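You operate a simulated robot arm through the tools that you are given. There is no shell and no other tool. Be economical: measure what you need, move in short steps, check, and stop when the job is done.

You are at the controls of a simulated robot arm. One attempt, no reset.

TASK
Top up the canister that runs low from the packet with the same goods.
Fine: empty the packet into it and stand it back; lid on again; leave the other canister shut.

It is judged by the outcome, as a careful person would: the job done as asked, and still so three seconds after it is handed in. It fails if anything else is knocked over, pushed out of place, dropped, spilled or broken. Lids that push on must go on centred and level and be pressed home; caps that screw on are set level and turned clockwise until they are tight.

THE ROBOT
A 6-joint arm with a two-finger parallel gripper, fixed in place. Base frame: the origin is at the foot of the arm, x ahead of it, y to its left, z up. Readings come in m, degrees, newtons and seconds.
With the tool pointing down near the work surface it reaches from about 0.32 to 0.7 m from the base axis. Its first joint turns from -166.0 to 166.0 degrees. Payload 4.1 kg.
The TCP is the grasp point between the finger pads, 0.023 m short of the fingertips. In the tool frame z runs along the fingers and y along their closing line. The gripper opens to 0.094 m. The fingers are 0.038 m wide and 0.01 m thick; the gripper's body (0.054 by 0.096 m) begins 0.039 m behind the TCP.
Orientation is that of the tool frame in the base frame, as a unit quaternion [x, y, z, w]. With the fingers straight down and closing along the base's y, the tool's x points along the base's -x, its y along +y and its z along -z.

THE INTERFACE
- The arm moves only by the tool send_rows. Its arguments are lists of equal length, an entry for each row: "delta_pos": the shift along the tool's x, y, z in m, a list of three; "delta_rot": the turn, a rotation vector about the tool's x, y, z in degrees, a list of three; "hand": the opening, from 0 (shut) to 1 (fully open). In form: {"delta_pos": [[x, y, z], ...], "delta_rot": [[rx, ry, rz], ...], "hand": [hand, ...]}. A call has 1 to 20 rows; each row is the pose to reach, as a shift and turn from the pose commanded when the call began, along the tool's axes at that moment. A row lasts 0.2 s, in which the tool goes at most 0.05 m and 8.6 degrees; a call with a longer step from one row to the next is refused whole, and so is a gripper value outside its range. A pose out of reach is approached as far as the arm can. The call stops where the force on the tool passes 40 N (or 10 N more than at its start, if that is more) or the arm is blocked; 0.2 s more then pass. The fingers move at their own pace (about 0.045 m/s each) and stop on an object; they squeeze with about 23 N. The grip force told is the motor's: it shows also when the fingers shut on nothing. Time passes only in rows, and 0.2 s behind the last, so rows that repeat a pose let the fingers close. It gives the time, the measured TCP pose, the force on the tool (base axes), the opening and the grip force at its end, in the units of the frame above (readings bear some noise), with the torque about the TCP (base axes, N m) and any sound that the robot's microphone picked up.
- Cameras (640 x 400 px; columns grow to the right, rows downward): "scene" is fixed at [0.2209, 0.5105, 1.5563]; the picture's right is [-0.82, -0.57, 0.00], its down [-0.37, 0.54, -0.75] and it looks along [0.43, -0.62, -0.66] (base axes); focal length 322 px, centre (320, 200). "wrist" rides on the gripper at [0.086, 0.016, -0.075] in the tool frame; the picture's right is [-0.18, 0.98, 0.00], its down [-0.58, -0.11, -0.81] and it looks along [-0.79, -0.15, 0.59] (tool axes); focal length 243 px, centre (320, 200). There is no depth. A picture from a camera that has moved, and an enlarged one, comes with that camera's place and axes in the base frame and with its lens. The place of the scene camera against the robot may be out by one fixed shift of up to 0.018 m in any direction.
- camera(camera): a new picture of that camera. No time passes.
- slide_trunk(by): slides the trunk up (or, below 0, down) by that many m; the arm rides with it, the base frame stays. It gives what a move gives, with no picture.
- inspect(camera, box): a new picture of the part [left, top, right, bottom] of that camera's present view, enlarged. No time passes.
- job_done(): hands the job in; it is judged then, once.

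Go step by step. Nothing tells you positions but the pictures and the camera data: compare them with the known pose of the tool, close in by small moves and look again before you grip or let go. The budget is 120 turns and 64 pictures, counting those below and the enlarged ones. Unless the task says otherwise, let go and move clear before handing in, and close with one line.

The tools are called after ">>>" as name(argument=value, ...) on one line, values as JSON. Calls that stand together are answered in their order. send_rows: Moves the arm, as the interface text tells. Its arguments: {"type":"object","properties":{"delta_pos":{"type":"array","items":{"type":"array","items":{"type":"number"}}},"delta_rot":{"type":"array","items":{"type":"array","items":{"type":"number"}}},"hand":{"type":"array","items":{"type":"number"}}},"required":["delta_pos","delta_rot","hand"]} The other tools are called the same way: slide_trunk (by) slides the trunk up or down; camera (camera) takes a picture; inspect (camera, box) takes an enlarged picture of a part of a camera's view; job_done () hands the job in.

At the start:

```text
t: 0.0
position: [0.2675, -0.1297, 1.3173]
tool_rot: [-0.001, 1.0, 0.0, 0.0]
wrist_force: [0.4, -0.4, 0.0]
wrist_torque: [-0.02, -0.02, 0.0]
opening: 0.0941
finger_force: 0.0
trunk travel left (down, up): [-0.525, 0.065]
```

scene: 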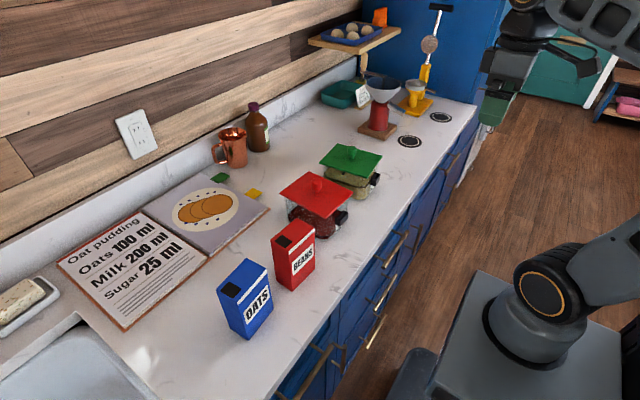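
wrist: 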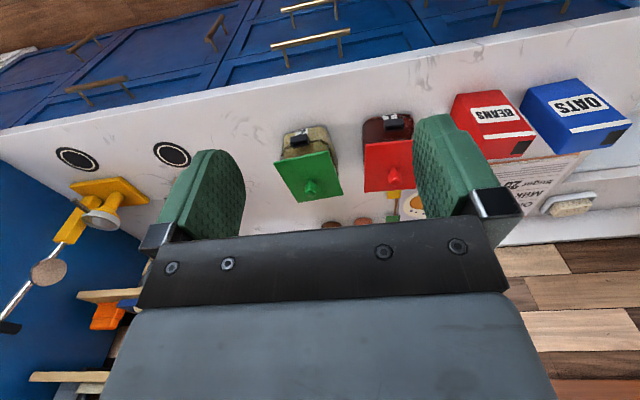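

I see two canisters (red and green lids) and two packets (OATS blue, BEANS red) on the counter. I'll zoom in to find what each canister holds and how full it is.

>>> inspect(camera="scene", box=[260, 130, 400, 250])

>>> inspect(camera="scene", box=[200, 210, 340, 350])

>>> inspect(camera="wrist", box=[250, 80, 450, 240])

```text
3.33 times, centred on (330, 190) of scene
camera zoom: at [0.2209, 0.5105, 1.5563], right [-0.82, -0.57, 0.0], down [-0.37, 0.54, -0.75], along [0.43, -0.62, -0.66], focal length 1075 px, centre (287, 233)
```

zoom: 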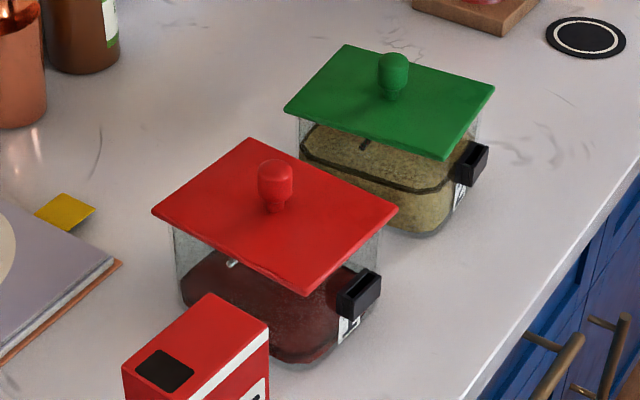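

```text
2.86 times, centred on (270, 280) of scene
camera zoom: at [0.2209, 0.5105, 1.5563], right [-0.82, -0.57, 0.0], down [-0.37, 0.54, -0.75], along [0.43, -0.62, -0.66], focal length 921 px, centre (463, -29)
```

zoom: 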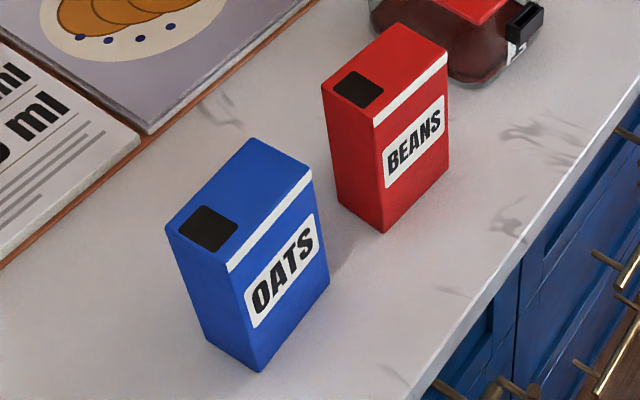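

```text
2.50 times, centred on (350, 160) of wrist
camera zoom: at [0.1804, -0.1149, 1.3938], right [0.18, 0.98, 0.0], down [0.58, -0.11, 0.81], along [0.79, -0.15, -0.59], focal length 606 px, centre (245, 300)
```

zoom: 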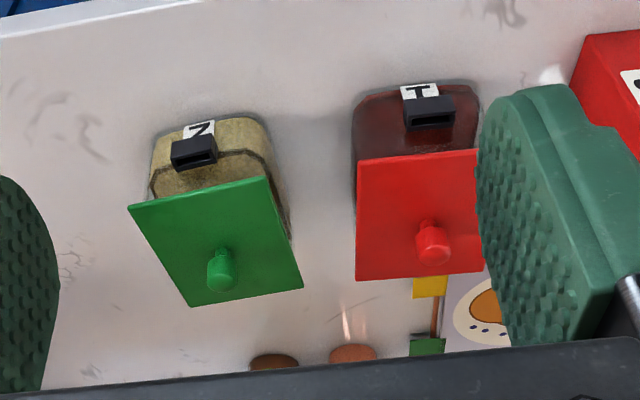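

The red-lid knob triangulates to about (0.60, -0.03, 1.03). I'll lower the trunk to look at the canisters' fronts, for labels and fill levels.

>>> slide_trunk(by=-0.2)

>>> camera(camera="wrist")

```text
t: 2.2
position: [0.2682, -0.1296, 1.1181]
tool_rot: [0.0, 1.0, 0.0, 0.0]
wrist_force: [-0.3, -0.3, -0.1]
wrist_torque: [0.0, -0.02, -0.01]
opening: 0.0938
finger_force: 0.1
trunk travel left (down, up): [-0.325, 0.265]
```

```text
58 pictures are left
camera wrist: at [0.1804, -0.1149, 1.1938], right [0.18, 0.98, 0.0], down [0.58, -0.11, 0.81], along [0.79, -0.15, -0.59], focal length 243 px, centre (320, 200)
```

wrist: 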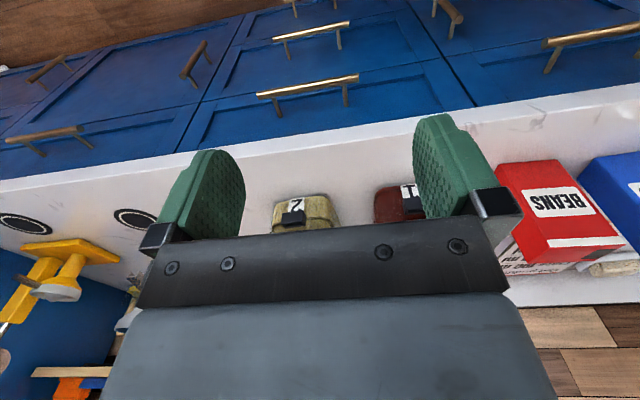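

The gripper blocks the view from here. I'll zoom in with the fixed camera on both canisters.

>>> inspect(camera="scene", box=[280, 190, 350, 245])

>>> inspect(camera="scene", box=[315, 155, 385, 205])

>>> inspect(camera="wrist", box=[260, 160, 440, 250])

```text
7.27 times, centred on (315, 218) of scene
camera zoom: at [0.2209, 0.5105, 1.5563], right [-0.82, -0.57, 0.0], down [-0.37, 0.54, -0.75], along [0.43, -0.62, -0.66], focal length 2345 px, centre (356, 73)
```

zoom: 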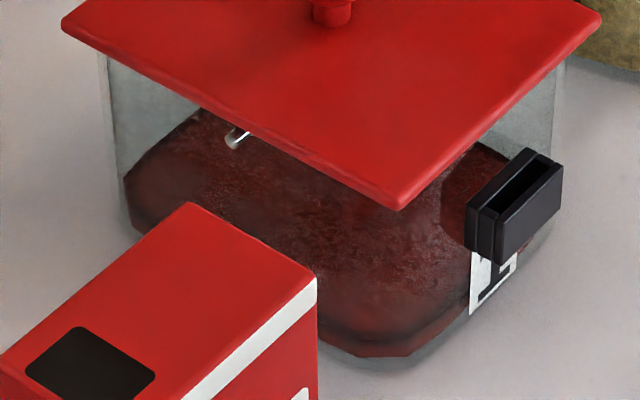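

```text
8.00 times, centred on (350, 180) of scene
camera zoom: at [0.2209, 0.5105, 1.5563], right [-0.82, -0.57, 0.0], down [-0.37, 0.54, -0.75], along [0.43, -0.62, -0.66], focal length 2579 px, centre (80, 360)
```

zoom: 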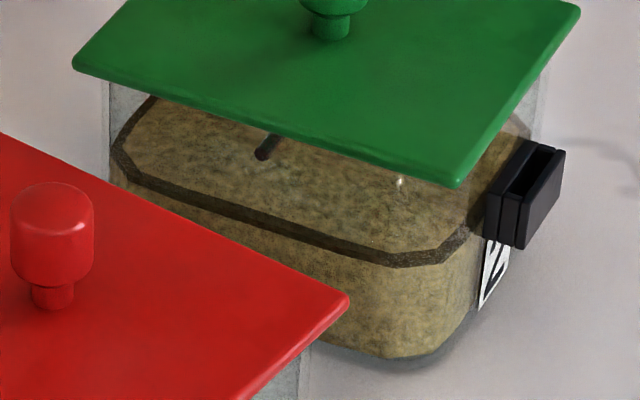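

```text
3.56 times, centred on (350, 205) of wrist
camera zoom: at [0.1804, -0.1149, 1.1938], right [0.18, 0.98, 0.0], down [0.58, -0.11, 0.81], along [0.79, -0.15, -0.59], focal length 863 px, centre (213, 182)
```

zoom: 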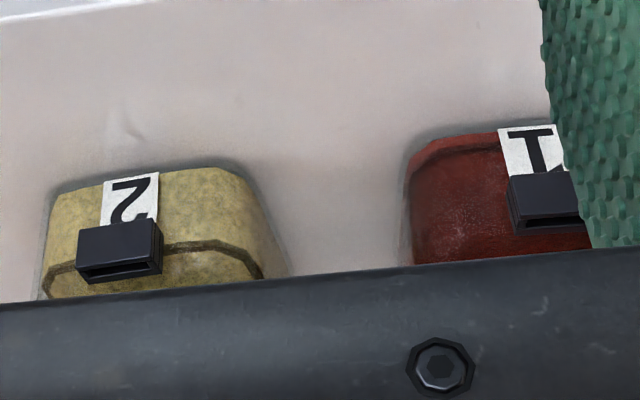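

Labels are only "1" and "2". The red-lidded jar's red-brown goods reach only just above its floor, while the oats jar is over half full, so I'll top up the red one from BEANS. First I move over its knob.

>>> send_rows(delta_pos=[[-0.042, 0.0132, 0], [-0.084, 0.0265, 0], [-0.126, 0.04, 0], [-0.168, 0.053, 0], [-0.21, 0.066, 0], [-0.252, 0.08, 0], [-0.294, 0.093, 0], [-0.334, 0.106, 0], [-0.334, 0.106, 0]], delta_rot=[[0, 0, 0], [0, 0, 0], [0, 0, 0], [0, 0, 0], [0, 0, 0], [0, 0, 0], [0, 0, 0], [0, 0, 0], [0, 0, 0]], hand=[1, 1, 1, 1, 1, 1, 1, 1, 1])

>>> camera(camera="wrist")

>>> camera(camera="scene")

```text
t: 4.2
position: [0.5847, -0.0231, 1.1025]
tool_rot: [0.0, 1.0, 0.0, 0.001]
wrist_force: [0.2, 0.8, -1.5]
wrist_torque: [-0.03, 0.02, 0.03]
opening: 0.0942
finger_force: 0.1
out of reach, approached as far as the arm can: row 8, 9
trunk travel left (down, up): [-0.325, 0.265]
```

```text
54 pictures are left
camera wrist: at [0.4971, -0.0077, 1.1787], right [0.18, 0.98, 0.0], down [0.58, -0.11, 0.81], along [0.79, -0.15, -0.59], focal length 243 px, centre (320, 200)
```

wrist: 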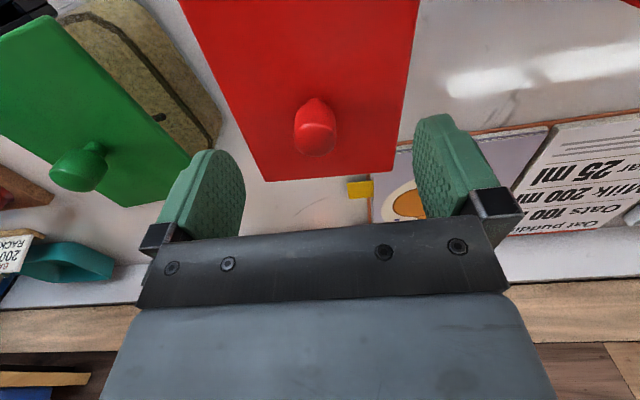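

```text
53 pictures are left
```

scene: 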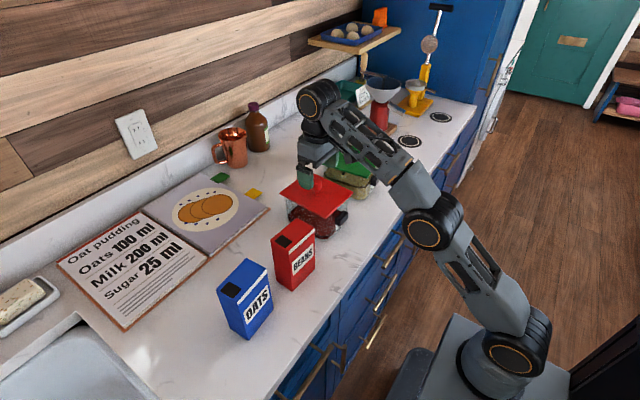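

The shoulder is too low for this reach. I'll raise the trunk again and come down onto the knob, taken at about (0.604, -0.030).

>>> slide_trunk(by=0.2)

>>> send_rows(delta_pos=[[0, 0, 0.04], [-0.01, -0.003, 0.08], [-0.018, -0.006, 0.12], [-0.018, -0.006, 0.16], [-0.018, -0.006, 0.18], [-0.018, -0.006, 0.18]], delta_rot=[[0, 0, 0], [0, 0, 0], [0, 0, 0], [0, 0, 0], [0, 0, 0], [0, 0, 0]], hand=[1, 1, 0.7, 0.5, 0.5, 0.5])

>>> camera(camera="wrist")

```text
t: 6.3
position: [0.5843, -0.0236, 1.3025]
tool_rot: [-0.001, 1.0, 0.001, 0.001]
wrist_force: [0.1, 0.2, 0.1]
wrist_torque: [0.03, -0.03, -0.02]
opening: 0.094
finger_force: 0.0
trunk travel left (down, up): [-0.525, 0.065]
```

```text
t: 7.7
position: [0.6038, -0.0303, 1.1208]
tool_rot: [0.001, 1.0, 0.0, 0.001]
wrist_force: [0.2, -0.3, 0.0]
wrist_torque: [0.0, 0.01, 0.02]
opening: 0.047
finger_force: 0.1
trunk travel left (down, up): [-0.525, 0.065]
```

```text
52 pictures are left
camera wrist: at [0.5157, -0.0149, 1.1984], right [0.18, 0.98, 0.0], down [0.58, -0.11, 0.81], along [0.79, -0.15, -0.59], focal length 243 px, centre (320, 200)
```

wrist: 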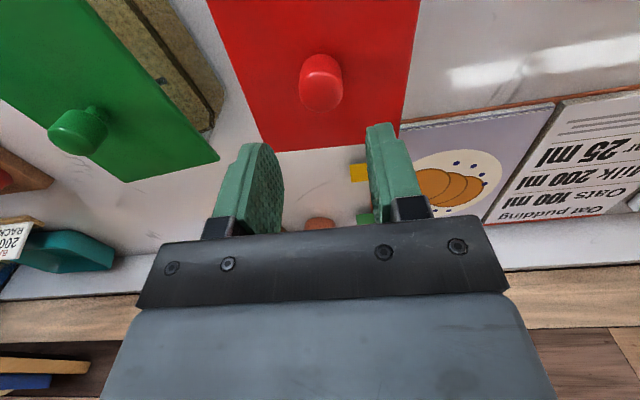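

>>> send_rows(delta_pos=[[0, 0, 0.02], [0, 0, 0.035], [0, 0, 0.035]], delta_rot=[[0, 0, 0], [0, 0, 0], [0, 0, 0]], hand=[0.5, 0.5, 0.5])

>>> camera(camera="wrist")

>>> inspect(camera="scene", box=[270, 140, 370, 240])

```text
t: 8.5
position: [0.6034, -0.0272, 1.0881]
tool_rot: [0.0, 1.0, -0.001, 0.001]
wrist_force: [0.3, -0.4, -0.1]
wrist_torque: [0.0, 0.0, -0.01]
opening: 0.0472
finger_force: 0.1
trunk travel left (down, up): [-0.525, 0.065]
```

```text
51 pictures are left
camera wrist: at [0.5152, -0.0135, 1.1639], right [0.18, 0.98, 0.0], down [0.58, -0.11, 0.81], along [0.79, -0.15, -0.59], focal length 243 px, centre (320, 200)
```

wrist: 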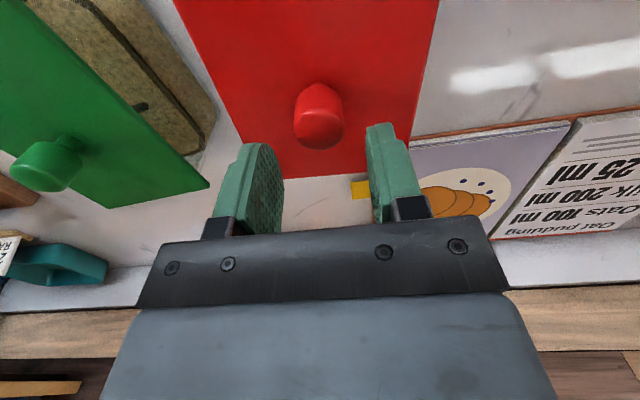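

```text
4.00 times, centred on (320, 190) of scene
camera zoom: at [0.2209, 0.5105, 1.5563], right [-0.82, -0.57, 0.0], down [-0.37, 0.54, -0.75], along [0.43, -0.62, -0.66], focal length 1290 px, centre (320, 240)
```

zoom: 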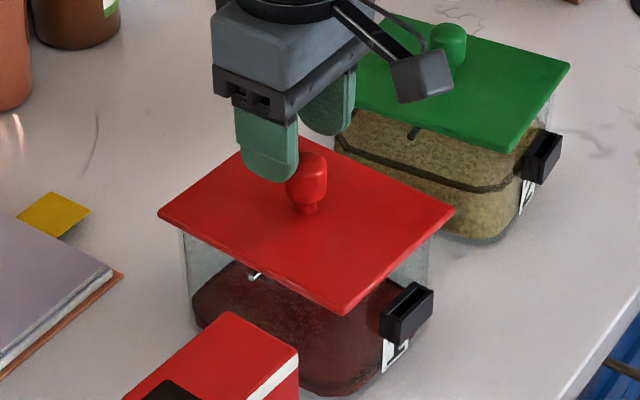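

The knob works out nearer (0.594, -0.028, 1.049) from successive wrist views. I'll lower around it and check.

>>> send_rows(delta_pos=[[0.008, -0.001, 0.01], [0.008, -0.001, 0.022], [0.008, -0.001, 0.026], [0.008, -0.001, 0.026]], delta_rot=[[0, 0, 0], [0, 0, 0], [0, 0, 0], [0, 0, 0]], hand=[0.5, 0.5, 0.5, 0.5])

>>> camera(camera="wrist")

>>> inspect(camera="scene", box=[285, 160, 345, 220])

```text
t: 9.5
position: [0.5945, -0.0295, 1.0603]
tool_rot: [-0.001, 1.0, 0.0, 0.0]
wrist_force: [0.2, 1.3, -1.2]
wrist_torque: [0.03, 0.02, -0.02]
opening: 0.0468
finger_force: 0.1
trunk travel left (down, up): [-0.525, 0.065]
```

```text
49 pictures are left
camera wrist: at [0.5073, -0.0151, 1.1378], right [0.18, 0.98, 0.0], down [0.58, -0.11, 0.81], along [0.79, -0.15, -0.59], focal length 243 px, centre (320, 200)
```

wrist: 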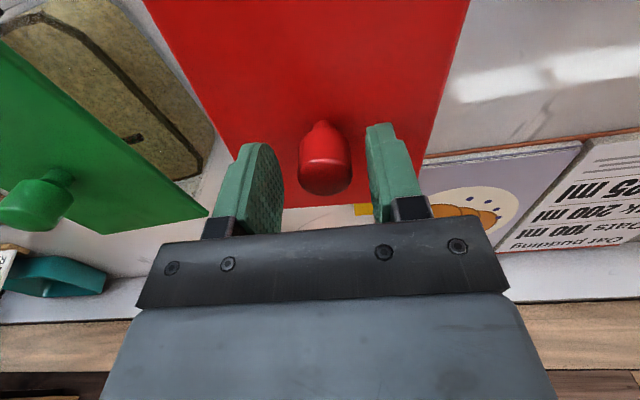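

```text
6.67 times, centred on (315, 190) of scene
camera zoom: at [0.2209, 0.5105, 1.5563], right [-0.82, -0.57, 0.0], down [-0.37, 0.54, -0.75], along [0.43, -0.62, -0.66], focal length 2149 px, centre (353, 267)
```

zoom: 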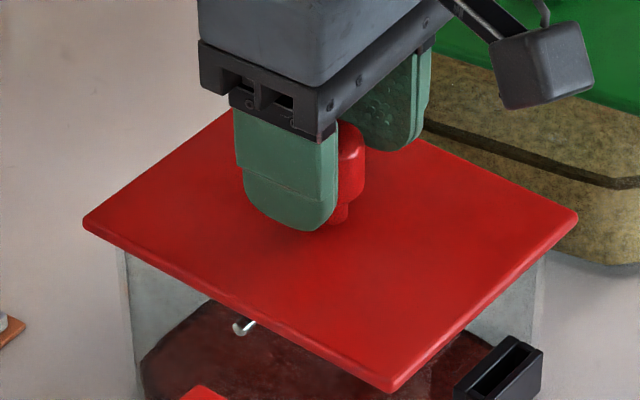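

The knob is centred between the pads. I'll go down slightly and close on it.

>>> send_rows(delta_pos=[[0, 0.001, 0.003], [0, 0.001, 0.003], [0, 0.001, 0.003], [0, 0.001, 0.003], [0, 0.001, 0.003]], delta_rot=[[0, 0, 0], [0, 0, 0], [0, 0, 0], [0, 0, 0], [0, 0, 0]], hand=[0.5, 0, 0, 0, 0])

```text
t: 10.7
position: [0.5944, -0.029, 1.0592]
tool_rot: [0.0, 1.0, 0.0, 0.001]
wrist_force: [-0.5, 0.7, -0.6]
wrist_torque: [-0.05, -0.02, -0.02]
opening: 0.0256
finger_force: 22.6
trunk travel left (down, up): [-0.525, 0.065]
heard: snap
```

>>> send_rows(delta_pos=[[0, 0, -0.005], [0, 0, -0.01], [0, 0, -0.02], [0, 0, -0.04]], delta_rot=[[0, 0, 0], [0, 0, 0], [0, 0, 0], [0, 0, 0]], hand=[0, 0, 0, 0])

>>> inspect(camera="scene", box=[270, 140, 370, 240])

```text
t: 11.7
position: [0.594, -0.0291, 1.0986]
tool_rot: [0.0, 1.0, -0.001, 0.002]
wrist_force: [0.1, 0.3, -0.8]
wrist_torque: [0.01, 0.05, 0.0]
opening: 0.0257
finger_force: 22.6
trunk travel left (down, up): [-0.525, 0.065]
```

```text
4.00 times, centred on (320, 190) of scene
camera zoom: at [0.2209, 0.5105, 1.5563], right [-0.82, -0.57, 0.0], down [-0.37, 0.54, -0.75], along [0.43, -0.62, -0.66], focal length 1290 px, centre (320, 240)
```

zoom: 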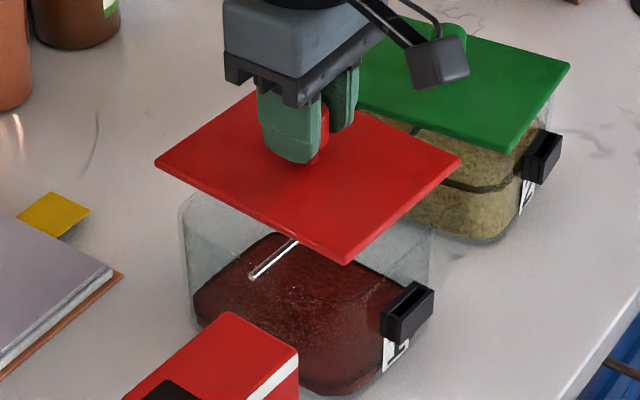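

The lid is off and hanging level. I'll carry it high over the green jar to the free counter at about (0.52, -0.385).

>>> send_rows(delta_pos=[[0, 0, -0.035], [0, 0, -0.07], [0.01, -0.045, -0.075], [0.02, -0.09, -0.075], [0.03, -0.135, -0.075], [0.04, -0.18, -0.075], [0.05, -0.225, -0.075], [0.06, -0.27, -0.075], [0.07, -0.315, -0.075], [0.074, -0.356, -0.075], [0.074, -0.356, -0.075]], delta_rot=[[0, 0, 0], [0, 0, 0], [0, 0, 0], [0, 0, 0], [0, 0, 0], [0, 0, 0], [0, 0, 0], [0, 0, 0], [0, 0, 0], [0, 0, 0], [0, 0, 0]], hand=[0, 0, 0, 0, 0, 0, 0, 0, 0, 0, 0])

>>> camera(camera="scene")

>>> camera(camera="wrist")

```text
t: 14.1
position: [0.5189, -0.3874, 1.1725]
tool_rot: [0.0, 1.0, 0.0, 0.001]
wrist_force: [0.1, -0.3, -0.2]
wrist_torque: [0.04, 0.0, -0.01]
opening: 0.0256
finger_force: 22.8
trunk travel left (down, up): [-0.525, 0.065]
```

```text
46 pictures are left
```

scene: 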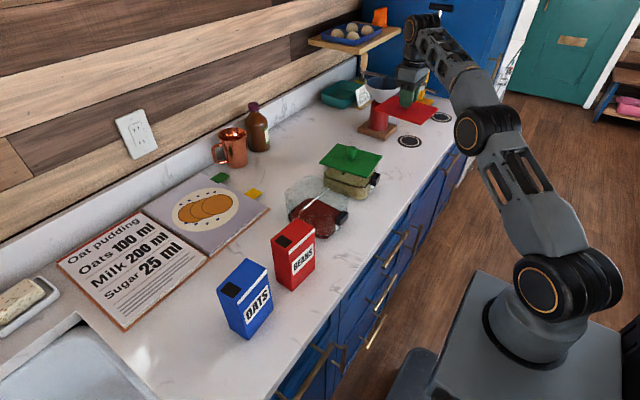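

```text
45 pictures are left
camera wrist: at [0.4319, -0.3725, 1.2481], right [0.18, 0.98, 0.0], down [0.58, -0.11, 0.81], along [0.79, -0.15, -0.59], focal length 243 px, centre (320, 200)
```

wrist: 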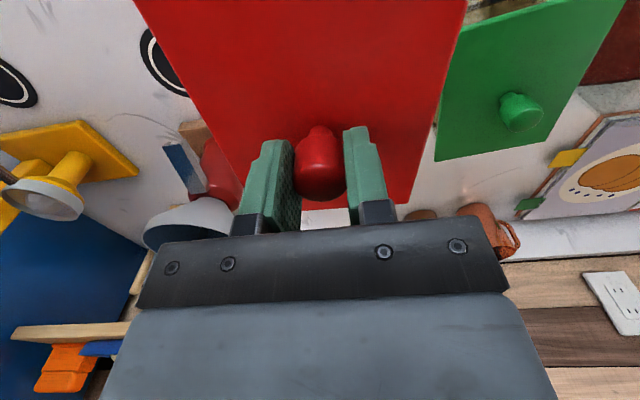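

Clear of the scale and coaster. I'll lower the lid.

>>> send_rows(delta_pos=[[0, 0, 0.04], [0, 0, 0.08], [0, 0, 0.12], [0, 0, 0.145], [0, 0, 0.16], [0, 0, 0.165], [0, 0, 0.165]], delta_rot=[[0, 0, 0], [0, 0, 0], [0, 0, 0], [0, 0, 0], [0, 0, 0], [0, 0, 0], [0, 0, 0]], hand=[0, 0, 0, 0, 0, 0, 0])

>>> inspect(camera="scene", box=[340, 90, 480, 200])

```text
t: 15.7
position: [0.5213, -0.3848, 1.0081]
tool_rot: [-0.001, 1.0, 0.001, 0.001]
wrist_force: [0.0, -0.2, -0.5]
wrist_torque: [-0.02, 0.03, -0.03]
opening: 0.0258
finger_force: 23.0
trunk travel left (down, up): [-0.525, 0.065]
```

```text
3.64 times, centred on (410, 145) of scene
camera zoom: at [0.2209, 0.5105, 1.5563], right [-0.82, -0.57, 0.0], down [-0.37, 0.54, -0.75], along [0.43, -0.62, -0.66], focal length 1172 px, centre (-7, 400)
```

zoom: 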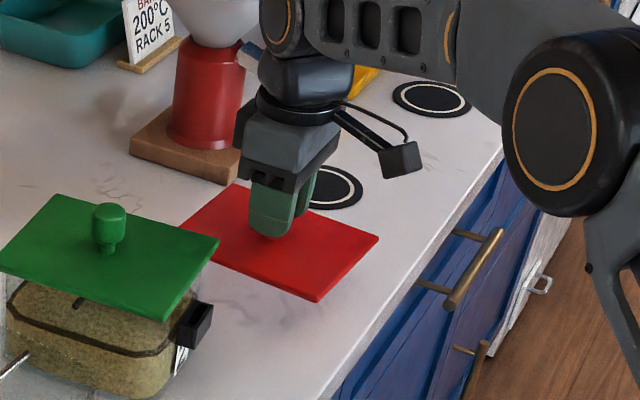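

>>> send_rows(delta_pos=[[0, 0, 0.004], [0, 0, 0.008], [0, 0, 0.012], [0, 0, 0.016], [0, 0, 0.02]], delta_rot=[[0, 0, 0], [0, 0, 0], [0, 0, 0], [0, 0, 0], [0, 0, 0]], hand=[0, 0, 0, 0, 0])

>>> inspect(camera="scene", box=[370, 130, 430, 180])

```text
t: 16.9
position: [0.5198, -0.3852, 0.9878]
tool_rot: [0.0, 1.0, 0.0, 0.001]
wrist_force: [-1.0, 0.0, -1.2]
wrist_torque: [-0.01, 0.0, 0.02]
opening: 0.0256
finger_force: 23.0
trunk travel left (down, up): [-0.525, 0.065]
```

```text
8.00 times, centred on (400, 155) of scene
camera zoom: at [0.2209, 0.5105, 1.5563], right [-0.82, -0.57, 0.0], down [-0.37, 0.54, -0.75], along [0.43, -0.62, -0.66], focal length 2579 px, centre (-320, 560)
```

zoom: 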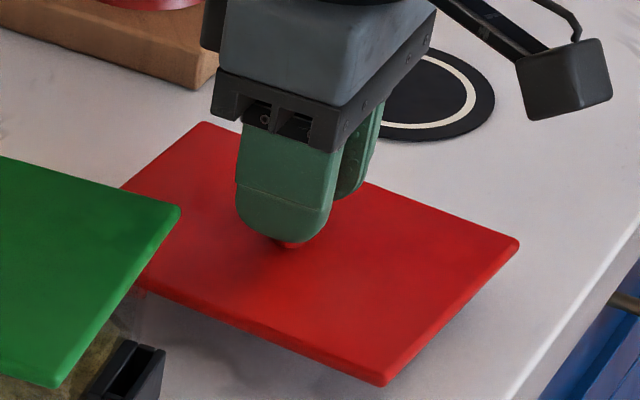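

>>> send_rows(delta_pos=[[0, 0, 0.003], [0, 0, 0.006], [0, 0, 0.009], [0, 0, 0.012]], delta_rot=[[0, 0, 0], [0, 0, 0], [0, 0, 0], [0, 0, 0]], hand=[0, 0, 0, 0])

>>> send_rows(delta_pos=[[0, 0, 0.003], [0, 0, 0.006]], delta_rot=[[0, 0, 0], [0, 0, 0]], hand=[0, 0])

>>> inspect(camera="scene", box=[370, 130, 430, 180])

```text
t: 17.9
position: [0.5209, -0.3859, 0.9769]
tool_rot: [0.0, 1.0, 0.0, 0.001]
wrist_force: [0.7, 0.0, -0.3]
wrist_torque: [-0.02, 0.02, -0.01]
opening: 0.0257
finger_force: 23.3
trunk travel left (down, up): [-0.525, 0.065]
```

```text
t: 18.5
position: [0.5215, -0.386, 0.9701]
tool_rot: [0.0, 1.0, 0.0, 0.001]
wrist_force: [-0.4, -0.1, -2.1]
wrist_torque: [-0.04, 0.0, 0.01]
opening: 0.0257
finger_force: 23.4
trunk travel left (down, up): [-0.525, 0.065]
```

```text
8.00 times, centred on (400, 155) of scene
camera zoom: at [0.2209, 0.5105, 1.5563], right [-0.82, -0.57, 0.0], down [-0.37, 0.54, -0.75], along [0.43, -0.62, -0.66], focal length 2579 px, centre (-320, 560)
```

zoom: 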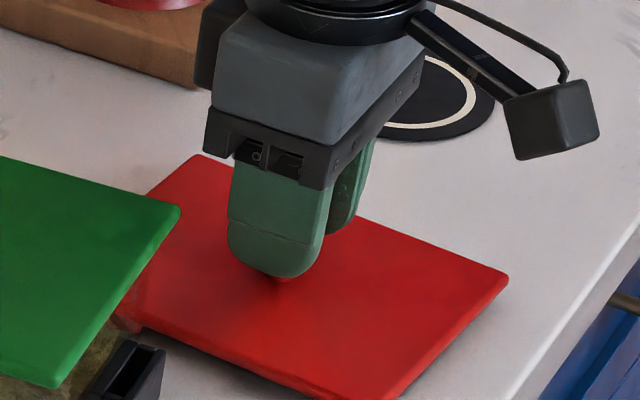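

>>> send_rows(delta_pos=[[0, 0, 0.003], [0, 0, 0.006]], delta_rot=[[0, 0, 0], [0, 0, 0]], hand=[0, 0])

>>> send_rows(delta_pos=[[0, 0, 0.002], [0, 0, 0.004]], delta_rot=[[0, 0, 0], [0, 0, 0]], hand=[0, 0])

```text
t: 19.1
position: [0.5216, -0.385, 0.9654]
tool_rot: [0.0, 1.0, 0.0, 0.001]
wrist_force: [0.0, 0.3, -1.1]
wrist_torque: [0.02, -0.02, 0.02]
opening: 0.0259
finger_force: 23.1
trunk travel left (down, up): [-0.525, 0.065]
```

```text
t: 19.7
position: [0.5216, -0.3855, 0.9643]
tool_rot: [0.0, 1.0, -0.001, 0.002]
wrist_force: [1.5, 0.1, 12.1]
wrist_torque: [0.37, 0.25, 0.08]
opening: 0.0258
finger_force: 23.5
trunk travel left (down, up): [-0.525, 0.065]
```

Contact with the counter. I'll release and rise.

>>> send_rows(delta_pos=[[0, 0, -0.002], [0, 0, -0.002], [0, 0, -0.002], [0, 0, -0.002], [0, 0, -0.03], [0, 0, -0.08], [0, 0, -0.13], [0, 0, -0.18]], delta_rot=[[0, 0, 0], [0, 0, 0], [0, 0, 0], [0, 0, 0], [0, 0, 0], [0, 0, 0], [0, 0, 0], [0, 0, 0]], hand=[0.3, 0.5, 0.5, 0.5, 0.5, 0.5, 0.8, 1])

>>> camera(camera="wrist")

>>> inspect(camera="scene", box=[350, 110, 450, 190])

```text
t: 21.5
position: [0.517, -0.3855, 1.142]
tool_rot: [0.0, 1.0, 0.0, 0.001]
wrist_force: [0.4, 0.5, 0.1]
wrist_torque: [0.0, 0.0, -0.04]
opening: 0.0943
finger_force: 0.1
trunk travel left (down, up): [-0.525, 0.065]
```

```text
41 pictures are left
camera wrist: at [0.4295, -0.3688, 1.2181], right [0.18, 0.98, 0.0], down [0.58, -0.11, 0.81], along [0.79, -0.15, -0.59], focal length 243 px, centre (320, 200)
```

wrist: 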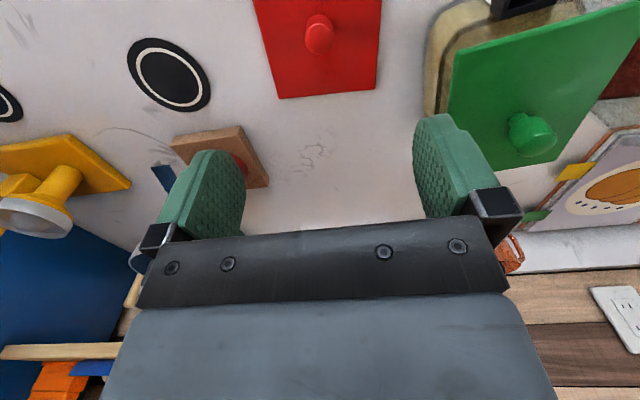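

```text
5.00 times, centred on (400, 150) of scene
camera zoom: at [0.2209, 0.5105, 1.5563], right [-0.82, -0.57, 0.0], down [-0.37, 0.54, -0.75], along [0.43, -0.62, -0.66], focal length 1612 px, centre (-80, 450)
```

zoom: 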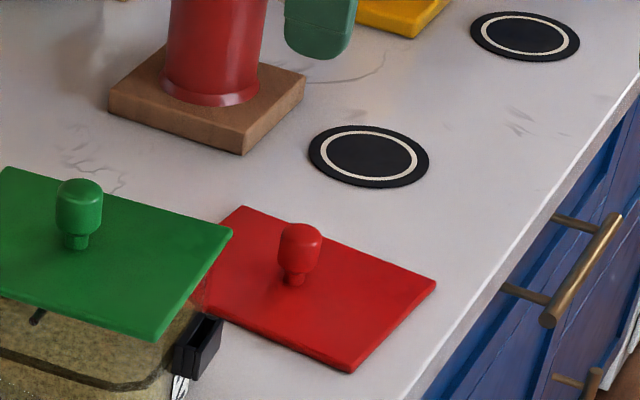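

Lid rests flat on the counter. Next I move to view the BEANS packet.

>>> send_rows(delta_pos=[[0.01, 0.045, -0.01], [0.02, 0.09, -0.02], [0.03, 0.135, -0.03], [0.04, 0.18, -0.04], [0.05, 0.225, -0.05], [0.06, 0.27, -0.06], [0.07, 0.315, -0.06], [0.08, 0.36, -0.06], [0.09, 0.405, -0.06], [0.1, 0.45, -0.06], [0.11, 0.495, -0.06], [0.117, 0.54, -0.06], [0.117, 0.54, -0.06]], delta_rot=[[0, 0, 0], [0, 0, 0], [0, 0, 0], [0, 0, 0], [0, 0, 0], [0, 0, 0], [0, 0, 0], [0, 0, 0], [0, 0, 0], [0, 0, 0], [0, 0, 0], [0, 0, 0], [0, 0, 0]], hand=[1, 1, 1, 1, 1, 1, 1, 1, 1, 1, 1, 1, 1])

>>> camera(camera="wrist")

```text
t: 24.3
position: [0.4012, 0.1544, 1.2033]
tool_rot: [0.0, 1.0, 0.0, 0.002]
wrist_force: [0.0, 0.4, 0.0]
wrist_torque: [0.02, 0.03, 0.01]
opening: 0.0941
finger_force: 0.1
trunk travel left (down, up): [-0.525, 0.065]
```

```text
39 pictures are left
camera wrist: at [0.3128, 0.1698, 1.2789], right [0.18, 0.98, 0.0], down [0.58, -0.11, 0.81], along [0.79, -0.15, -0.59], focal length 243 px, centre (320, 200)
```

wrist: 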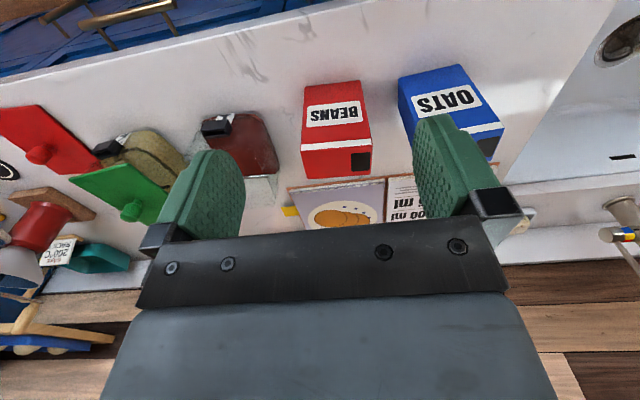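

>>> inspect(camera="wrist", box=[270, 60, 410, 190])

```text
3.08 times, centred on (340, 125) of wrist
camera zoom: at [0.3128, 0.1698, 1.2789], right [0.18, 0.98, 0.0], down [0.58, -0.11, 0.81], along [0.79, -0.15, -0.59], focal length 746 px, centre (258, 431)
```

zoom: 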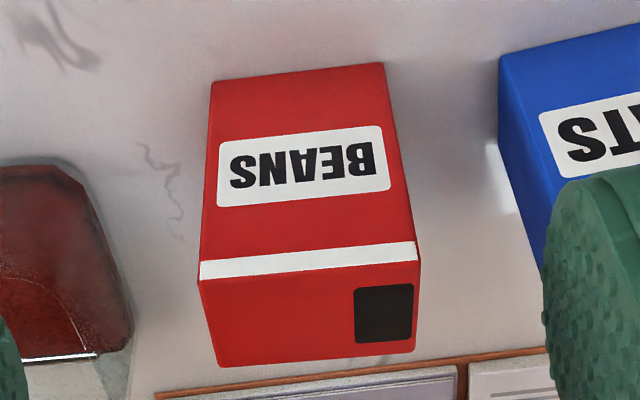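

Packet corners give it spanning y≈0.11–0.197, with front face x≈0.515, about 4° yaw, top z≈1.05 and spout at the +y end. I'll grip it from the front with the hand horizontal (closing along y) and pour by rolling. First I turn the tool 180° about its axis.

>>> send_rows(delta_pos=[[0, 0, 0], [0, 0, 0], [0, 0, 0], [0, 0, 0], [0, 0, 0], [0, 0, 0], [0, 0, 0], [0, 0, 0], [0, 0, 0], [0, 0, 0], [0, 0, 0], [0, 0, 0], [0, 0, 0], [0, 0, 0], [0, 0, 0], [0, 0, 0], [0, 0, 0], [0, 0, 0], [0, 0, 0], [0, 0, 0]], delta_rot=[[0, 0, 8.5], [0, 0, 17], [0, 0, 25.5], [0, 0, 34], [0, 0, 42.5], [0, 0, 51], [0, 0, 59.5], [0, 0, 68], [0, 0, 76.5], [0, 0, 85], [0, 0, 93.5], [0, 0, 102], [0, 0, 110.5], [0, 0, 119], [0, 0, 127.5], [0, 0, 136], [0, 0, 144.5], [0, 0, 153], [0, 0, 161.5], [0, 0, 170]], hand=[1, 1, 1, 1, 1, 1, 1, 1, 1, 1, 1, 1, 1, 1, 1, 1, 1, 1, 1, 1])

```text
t: 28.5
position: [0.4234, 0.0376, 1.1885]
tool_rot: [0.994, 0.106, 0.001, -0.014]
wrist_force: [-0.4, 0.2, -1.3]
wrist_torque: [-0.01, 0.0, 0.0]
opening: 0.0939
finger_force: 0.0
out of reach, approached as far as the arm can: row 18, 19, 20
trunk travel left (down, up): [-0.525, 0.065]
```

The last wrist joint hits its limit that way. I'll undo this turn and use the camera-below orientation with the hand pitched about 25° below horizontal instead.

>>> send_rows(delta_pos=[[0, 0, 0], [0, 0, 0], [0, 0, 0], [0, 0, 0], [0, 0, 0], [0, 0, 0], [0, 0, 0], [0, 0, 0], [0, 0, 0], [0, 0, 0], [0, 0, 0], [0, 0, 0], [0, 0, 0], [0, 0, 0], [0, 0, 0], [0, 0, 0], [0, 0, 0], [0, 0, 0], [0, 0, 0], [0, 0, 0]], delta_rot=[[0, 0, -8.5], [0, 0, -17], [0, 0, -25.5], [0, 0, -34], [0, 0, -42.5], [0, 0, -51], [0, 0, -59.5], [0, 0, -68], [0, 0, -76.5], [0, 0, -85], [0, 0, -93.5], [0, 0, -102], [0, 0, -110.5], [0, 0, -119], [0, 0, -127.5], [0, 0, -136], [0, 0, -144.5], [0, 0, -153], [0, 0, -161.5], [0, 0, -168]], hand=[1, 1, 1, 1, 1, 1, 1, 1, 1, 1, 1, 1, 1, 1, 1, 1, 1, 1, 1, 1])

```text
t: 32.7
position: [0.4234, 0.0379, 1.1881]
tool_rot: [-0.005, 1.0, 0.014, 0.0]
wrist_force: [1.0, 0.5, 0.2]
wrist_torque: [0.05, 0.01, -0.03]
opening: 0.094
finger_force: 0.0
trunk travel left (down, up): [-0.525, 0.065]
```

>>> send_rows(delta_pos=[[0, 0.014, 0], [0, 0.029, 0], [0, 0.043, 0], [0, 0.058, 0], [0, 0.072, 0.01], [0, 0.087, 0.02], [0, 0.101, 0.03], [0, 0.115, 0.04], [0, 0.115, 0.04]], delta_rot=[[0, -8.2, 0], [0, -16.4, 0], [0, -24.6, 0], [0, -32.8, 0], [0, -41, 0], [0, -49.2, 0], [0, -57.4, 0], [0, -65, 0], [0, -65, 0]], hand=[1, 1, 1, 1, 1, 1, 1, 1, 1])

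>>> camera(camera="scene")

>>> camera(camera="wrist")

```text
t: 34.7
position: [0.4236, 0.1569, 1.1532]
tool_rot: [0.005, 0.843, 0.014, 0.537]
wrist_force: [0.1, -0.7, -0.2]
wrist_torque: [-0.05, -0.01, -0.01]
opening: 0.0938
finger_force: 0.1
trunk travel left (down, up): [-0.525, 0.065]
```

```text
37 pictures are left
```

scene: 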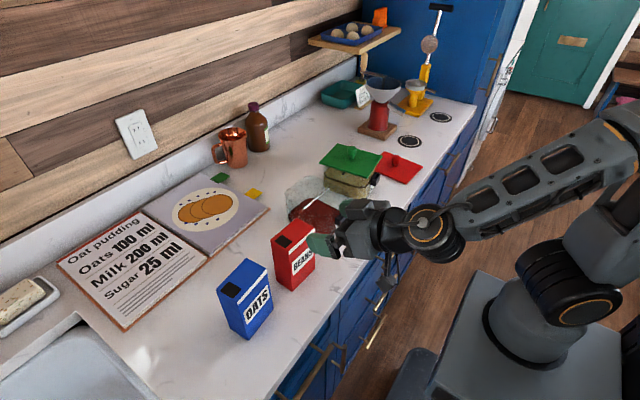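

```text
36 pictures are left
camera wrist: at [0.3189, 0.1716, 1.1076], right [0.07, 0.98, 0.2], down [-0.48, -0.14, 0.86], along [0.87, -0.16, 0.46], focal length 243 px, centre (320, 200)
```

wrist: 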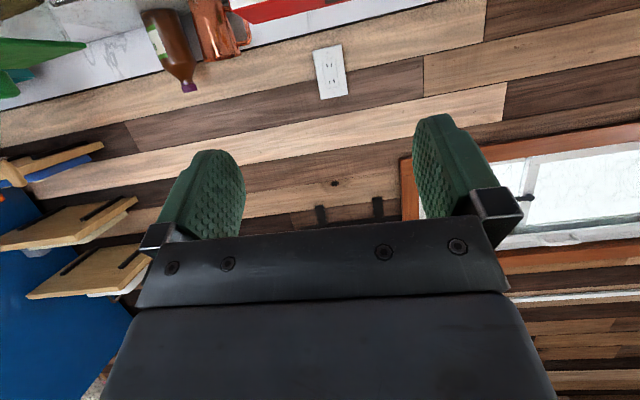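

The hand reaches this pose. I'll level and yaw it to match the packet, and go to a pre-grasp point in front of it.

>>> send_rows(delta_pos=[[0.027, -0.001, 0.0225], [0.054, -0.002, 0.045], [0.081, -0.003, 0.0675], [0.108, -0.004, 0.09], [0.108, -0.004, 0.09]], delta_rot=[[1.3, 0, 0.14], [2.6, 0, 0.28], [3.9, -0.1, 0.42], [5.13, -0.1, 0.56], [5.13, -0.1, 0.56]], hand=[1, 1, 1, 1, 1])

>>> inspect(camera="scene", box=[250, 190, 370, 310])

```text
t: 35.9
position: [0.4615, 0.156, 1.0155]
tool_rot: [0.034, 0.842, -0.021, 0.538]
wrist_force: [-0.4, 0.0, 0.0]
wrist_torque: [0.02, -0.01, -0.04]
opening: 0.0936
finger_force: 0.0
trunk travel left (down, up): [-0.525, 0.065]
```

```text
3.33 times, centred on (310, 250) of scene
camera zoom: at [0.2209, 0.5105, 1.5563], right [-0.82, -0.57, 0.0], down [-0.37, 0.54, -0.75], along [0.43, -0.62, -0.66], focal length 1075 px, centre (353, 33)
```

zoom: 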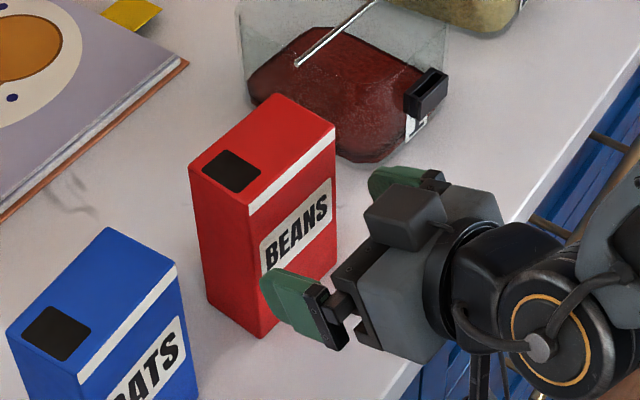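

>>> inspect(camera="scene", box=[310, 225, 370, 285])

```text
6.67 times, centred on (340, 255) of scene
camera zoom: at [0.2209, 0.5105, 1.5563], right [-0.82, -0.57, 0.0], down [-0.37, 0.54, -0.75], along [0.43, -0.62, -0.66], focal length 2149 px, centre (187, -167)
```

zoom: 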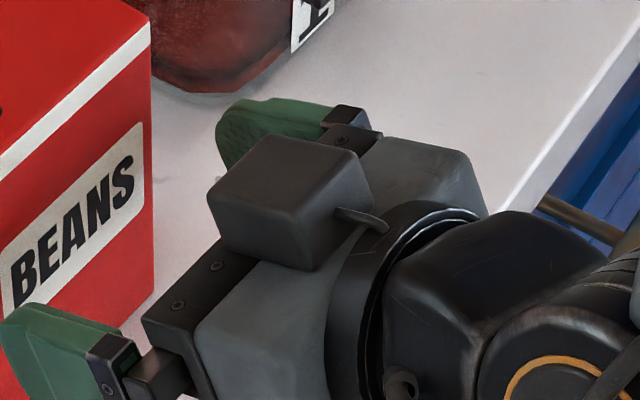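

The pads line up with the packet's sides. I'll advance horizontally to straddle it, first partway.

>>> send_rows(delta_pos=[[-0.0044, 0.0004, 0.0086], [-0.0088, 0.0008, 0.0171], [-0.0132, 0.0012, 0.0257], [-0.0176, 0.0016, 0.0343], [-0.0176, 0.0016, 0.0343]], delta_rot=[[0, 0, 0], [0, 0, 0], [0, 0, 0], [0, 0, 0], [0, 0, 0]], hand=[1, 1, 1, 1, 1])

>>> inspect(camera="scene", box=[260, 205, 350, 300])

```text
t: 37.1
position: [0.4977, 0.1547, 1.0178]
tool_rot: [0.033, 0.843, -0.02, 0.537]
wrist_force: [-0.6, 0.1, 0.4]
wrist_torque: [-0.02, -0.03, 0.0]
opening: 0.094
finger_force: 0.0
trunk travel left (down, up): [-0.525, 0.065]
```

```text
4.21 times, centred on (305, 252) of scene
camera zoom: at [0.2209, 0.5105, 1.5563], right [-0.82, -0.57, 0.0], down [-0.37, 0.54, -0.75], along [0.43, -0.62, -0.66], focal length 1358 px, centre (383, -21)
```

zoom: 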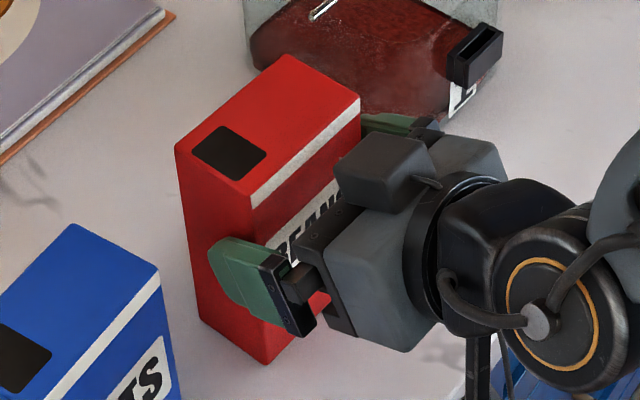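

>>> send_rows(delta_pos=[[-0.0026, 0.0002, 0.0054], [-0.0052, 0.0005, 0.0109], [-0.0052, 0.0005, 0.0109]], delta_rot=[[0, 0, 0], [0, 0, 0], [0, 0, 0]], hand=[1, 1, 1])

>>> inspect(camera="scene", box=[270, 205, 340, 275])

```text
t: 37.9
position: [0.5092, 0.1536, 1.0173]
tool_rot: [0.034, 0.843, -0.022, 0.537]
wrist_force: [-0.4, 0.1, 0.1]
wrist_torque: [0.04, -0.02, 0.0]
opening: 0.0942
finger_force: 0.0
trunk travel left (down, up): [-0.525, 0.065]
```

```text
5.71 times, centred on (305, 240) of scene
camera zoom: at [0.2209, 0.5105, 1.5563], right [-0.82, -0.57, 0.0], down [-0.37, 0.54, -0.75], along [0.43, -0.62, -0.66], focal length 1842 px, centre (406, -29)
```

zoom: 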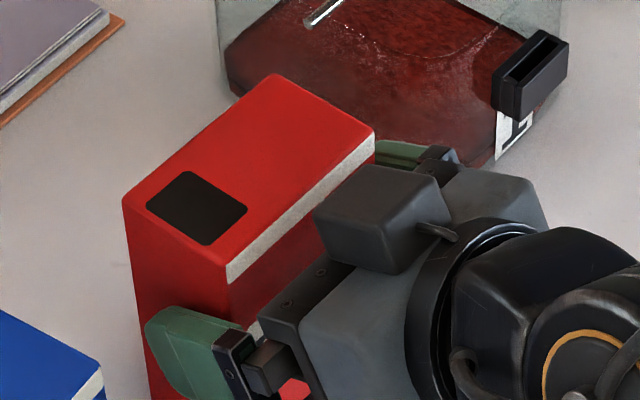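

>>> send_rows(delta_pos=[[-0.0026, 0.0002, 0.0054], [-0.0052, 0.0005, 0.0109], [-0.007, 0.0006, 0.0145], [-0.007, 0.0006, 0.0145]], delta_rot=[[0, 0, 0], [0, 0, 0], [0, 0, 0], [0, 0, 0]], hand=[1, 1, 1, 1])

>>> inspect(camera="scene", box=[270, 205, 340, 275])

```text
t: 38.9
position: [0.5251, 0.1522, 1.0188]
tool_rot: [0.034, 0.843, -0.022, 0.536]
wrist_force: [-1.1, -0.4, 0.3]
wrist_torque: [0.01, 0.03, -0.01]
opening: 0.0941
finger_force: 0.0
trunk travel left (down, up): [-0.525, 0.065]
```

```text
5.71 times, centred on (305, 240) of scene
camera zoom: at [0.2209, 0.5105, 1.5563], right [-0.82, -0.57, 0.0], down [-0.37, 0.54, -0.75], along [0.43, -0.62, -0.66], focal length 1842 px, centre (406, -29)
```

zoom: 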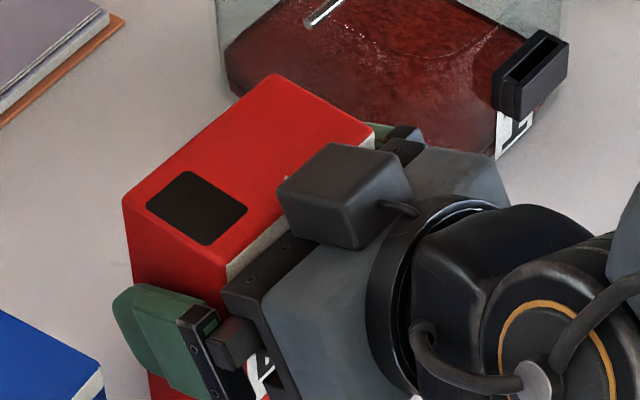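

The pads straddle the packet with no contact. I'll close the grip.

>>> send_rows(delta_pos=[[0, 0, 0], [0, 0, 0], [0, 0, 0], [0, 0, 0]], delta_rot=[[0, 0, 0], [0, 0, 0], [0, 0, 0], [0, 0, 0]], hand=[0.85, 0.5, 0.3, 0.3])

```text
t: 39.9
position: [0.5255, 0.1531, 1.0175]
tool_rot: [0.035, 0.843, -0.022, 0.537]
wrist_force: [1.1, 0.3, 1.3]
wrist_torque: [-0.02, -0.05, 0.01]
opening: 0.0842
finger_force: 23.2
trunk travel left (down, up): [-0.525, 0.065]
```

>>> send_rows(delta_pos=[[-0.009, 0, -0.0042], [-0.0272, 0, -0.0126], [-0.0363, 0, -0.0168], [-0.0363, 0, -0.0168]], delta_rot=[[0, 0, 0], [0, 0, 0], [0, 0, 0], [0, 0, 0]], hand=[0, 0, 0, 0])

>>> camera(camera="scene")

```text
t: 40.9
position: [0.5277, 0.1528, 1.0575]
tool_rot: [0.033, 0.842, -0.021, 0.538]
wrist_force: [0.3, 0.3, -2.4]
wrist_torque: [-0.04, 0.05, 0.01]
opening: 0.0846
finger_force: 23.4
trunk travel left (down, up): [-0.525, 0.065]
```

```text
30 pictures are left
```

scene: 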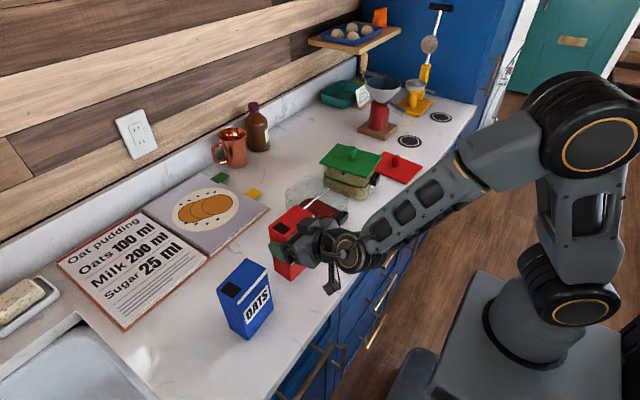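

The packet is lifted upright and securely held. I'll take a look into the open canister, including that metal rod, before moving over.

>>> inspect(camera="scene", box=[270, 165, 360, 235])

```text
5.71 times, centred on (315, 200) of scene
camera zoom: at [0.2209, 0.5105, 1.5563], right [-0.82, -0.57, 0.0], down [-0.37, 0.54, -0.75], along [0.43, -0.62, -0.66], focal length 1842 px, centre (349, 200)
```

zoom: 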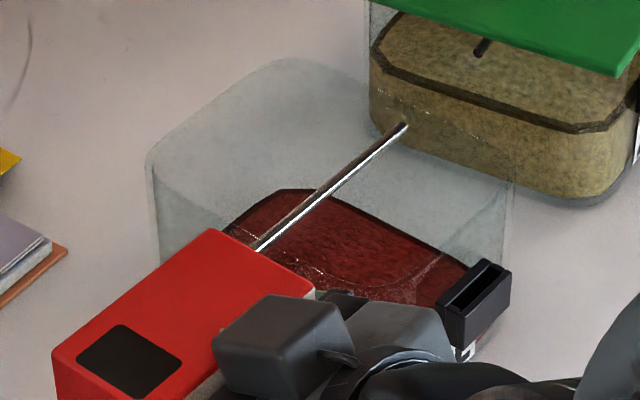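

A thin rod leans inside the open jar; I leave it alone. I'll raise the packet and carry it upright to just above the jar.

>>> send_rows(delta_pos=[[-0.034, 0, -0.0158], [-0.068, 0, -0.0315], [-0.102, 0, -0.0473], [-0.1076, -0.0354, -0.0353], [-0.1132, -0.0708, -0.0234], [-0.1188, -0.1062, -0.0114], [-0.1244, -0.1416, 0.0006], [-0.13, -0.177, 0.0125], [-0.1356, -0.2124, 0.0245], [-0.1356, -0.2124, 0.0245]], delta_rot=[[0, 0, 0], [0, 0, 0], [0, 0, 0], [0, 0, 0], [0, 0, 0], [0, 0, 0], [0, 0, 0], [0, 0, 0], [0, 0, 0], [0, 0, 0]], hand=[0, 0, 0, 0, 0, 0, 0, 0, 0, 0])

>>> inspect(camera="scene", box=[250, 100, 430, 240])

```text
t: 43.1
position: [0.5839, -0.0298, 1.1694]
tool_rot: [0.036, 0.843, -0.024, 0.536]
wrist_force: [0.1, -0.7, -3.3]
wrist_torque: [0.0, -0.02, 0.03]
opening: 0.0845
finger_force: 23.3
out of reach, approached as far as the arm can: row 9, 10
trunk travel left (down, up): [-0.525, 0.065]
```

```text
2.86 times, centred on (340, 170) of scene
camera zoom: at [0.2209, 0.5105, 1.5563], right [-0.82, -0.57, 0.0], down [-0.37, 0.54, -0.75], along [0.43, -0.62, -0.66], focal length 921 px, centre (263, 286)
```

zoom: 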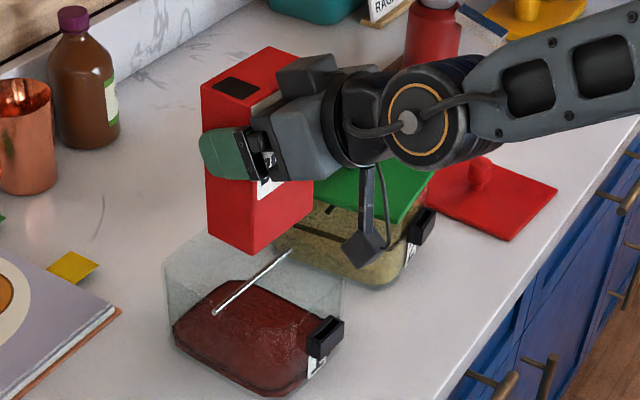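

The arm stopped at y≈-0.03 with this heading. I'll test whether yawing the hand a bit lets it reach further towards -y.

>>> send_rows(delta_pos=[[0, 0, 0], [-0.0005, -0.015, 0.0012], [-0.001, -0.03, 0.0024], [-0.001, -0.03, 0.0024]], delta_rot=[[6, 0, 2.8], [9.05, 0, 4.24], [13.5, 0, 6.3], [13.5, 0, 6.3]], hand=[0, 0, 0, 0])

```text
t: 44.1
position: [0.5844, -0.0597, 1.1701]
tool_rot: [0.143, 0.831, -0.092, 0.53]
wrist_force: [-0.9, 0.4, -2.0]
wrist_torque: [0.0, 0.01, 0.02]
opening: 0.0843
finger_force: 22.5
trunk travel left (down, up): [-0.525, 0.065]
```

Yawing to about -19° reaches. Now I tilt the packet to 45° while setting the spout over the jar's middle.

>>> send_rows(delta_pos=[[0.001, -0.0033, -0.002], [0.0019, -0.0067, -0.0041], [0.0028, -0.01, -0.0061], [0.0038, -0.0133, -0.0081], [0.0047, -0.0167, -0.0102], [0.0057, -0.02, -0.0122], [0.0057, -0.02, -0.0122]], delta_rot=[[1.63, 0, -7.32], [3.26, 0, -14.6], [4.88, 0, -22], [6.5, 0, -29.3], [8.1, 0, -36.6], [9.77, 0, -43.9], [9.77, 0, -43.9]], hand=[0, 0, 0, 0, 0, 0, 0])

>>> inspect(camera="scene", box=[250, 100, 430, 240])

```text
t: 45.7
position: [0.5642, -0.0732, 1.1704]
tool_rot: [-0.135, 0.813, -0.351, 0.444]
wrist_force: [-0.9, 0.6, -2.5]
wrist_torque: [0.06, 0.01, 0.01]
opening: 0.0845
finger_force: 22.6
trunk travel left (down, up): [-0.525, 0.065]
```

```text
2.86 times, centred on (340, 170) of scene
camera zoom: at [0.2209, 0.5105, 1.5563], right [-0.82, -0.57, 0.0], down [-0.37, 0.54, -0.75], along [0.43, -0.62, -0.66], focal length 921 px, centre (263, 286)
```

zoom: 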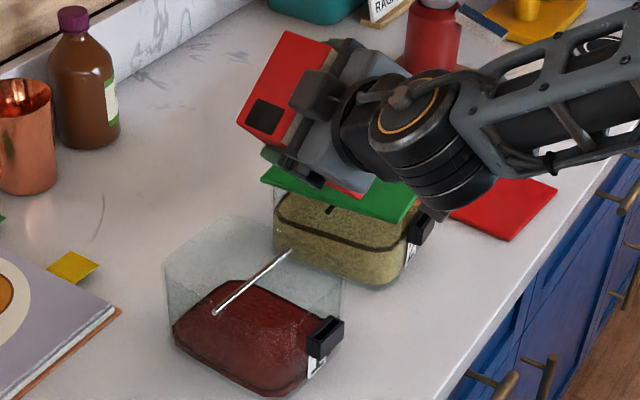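

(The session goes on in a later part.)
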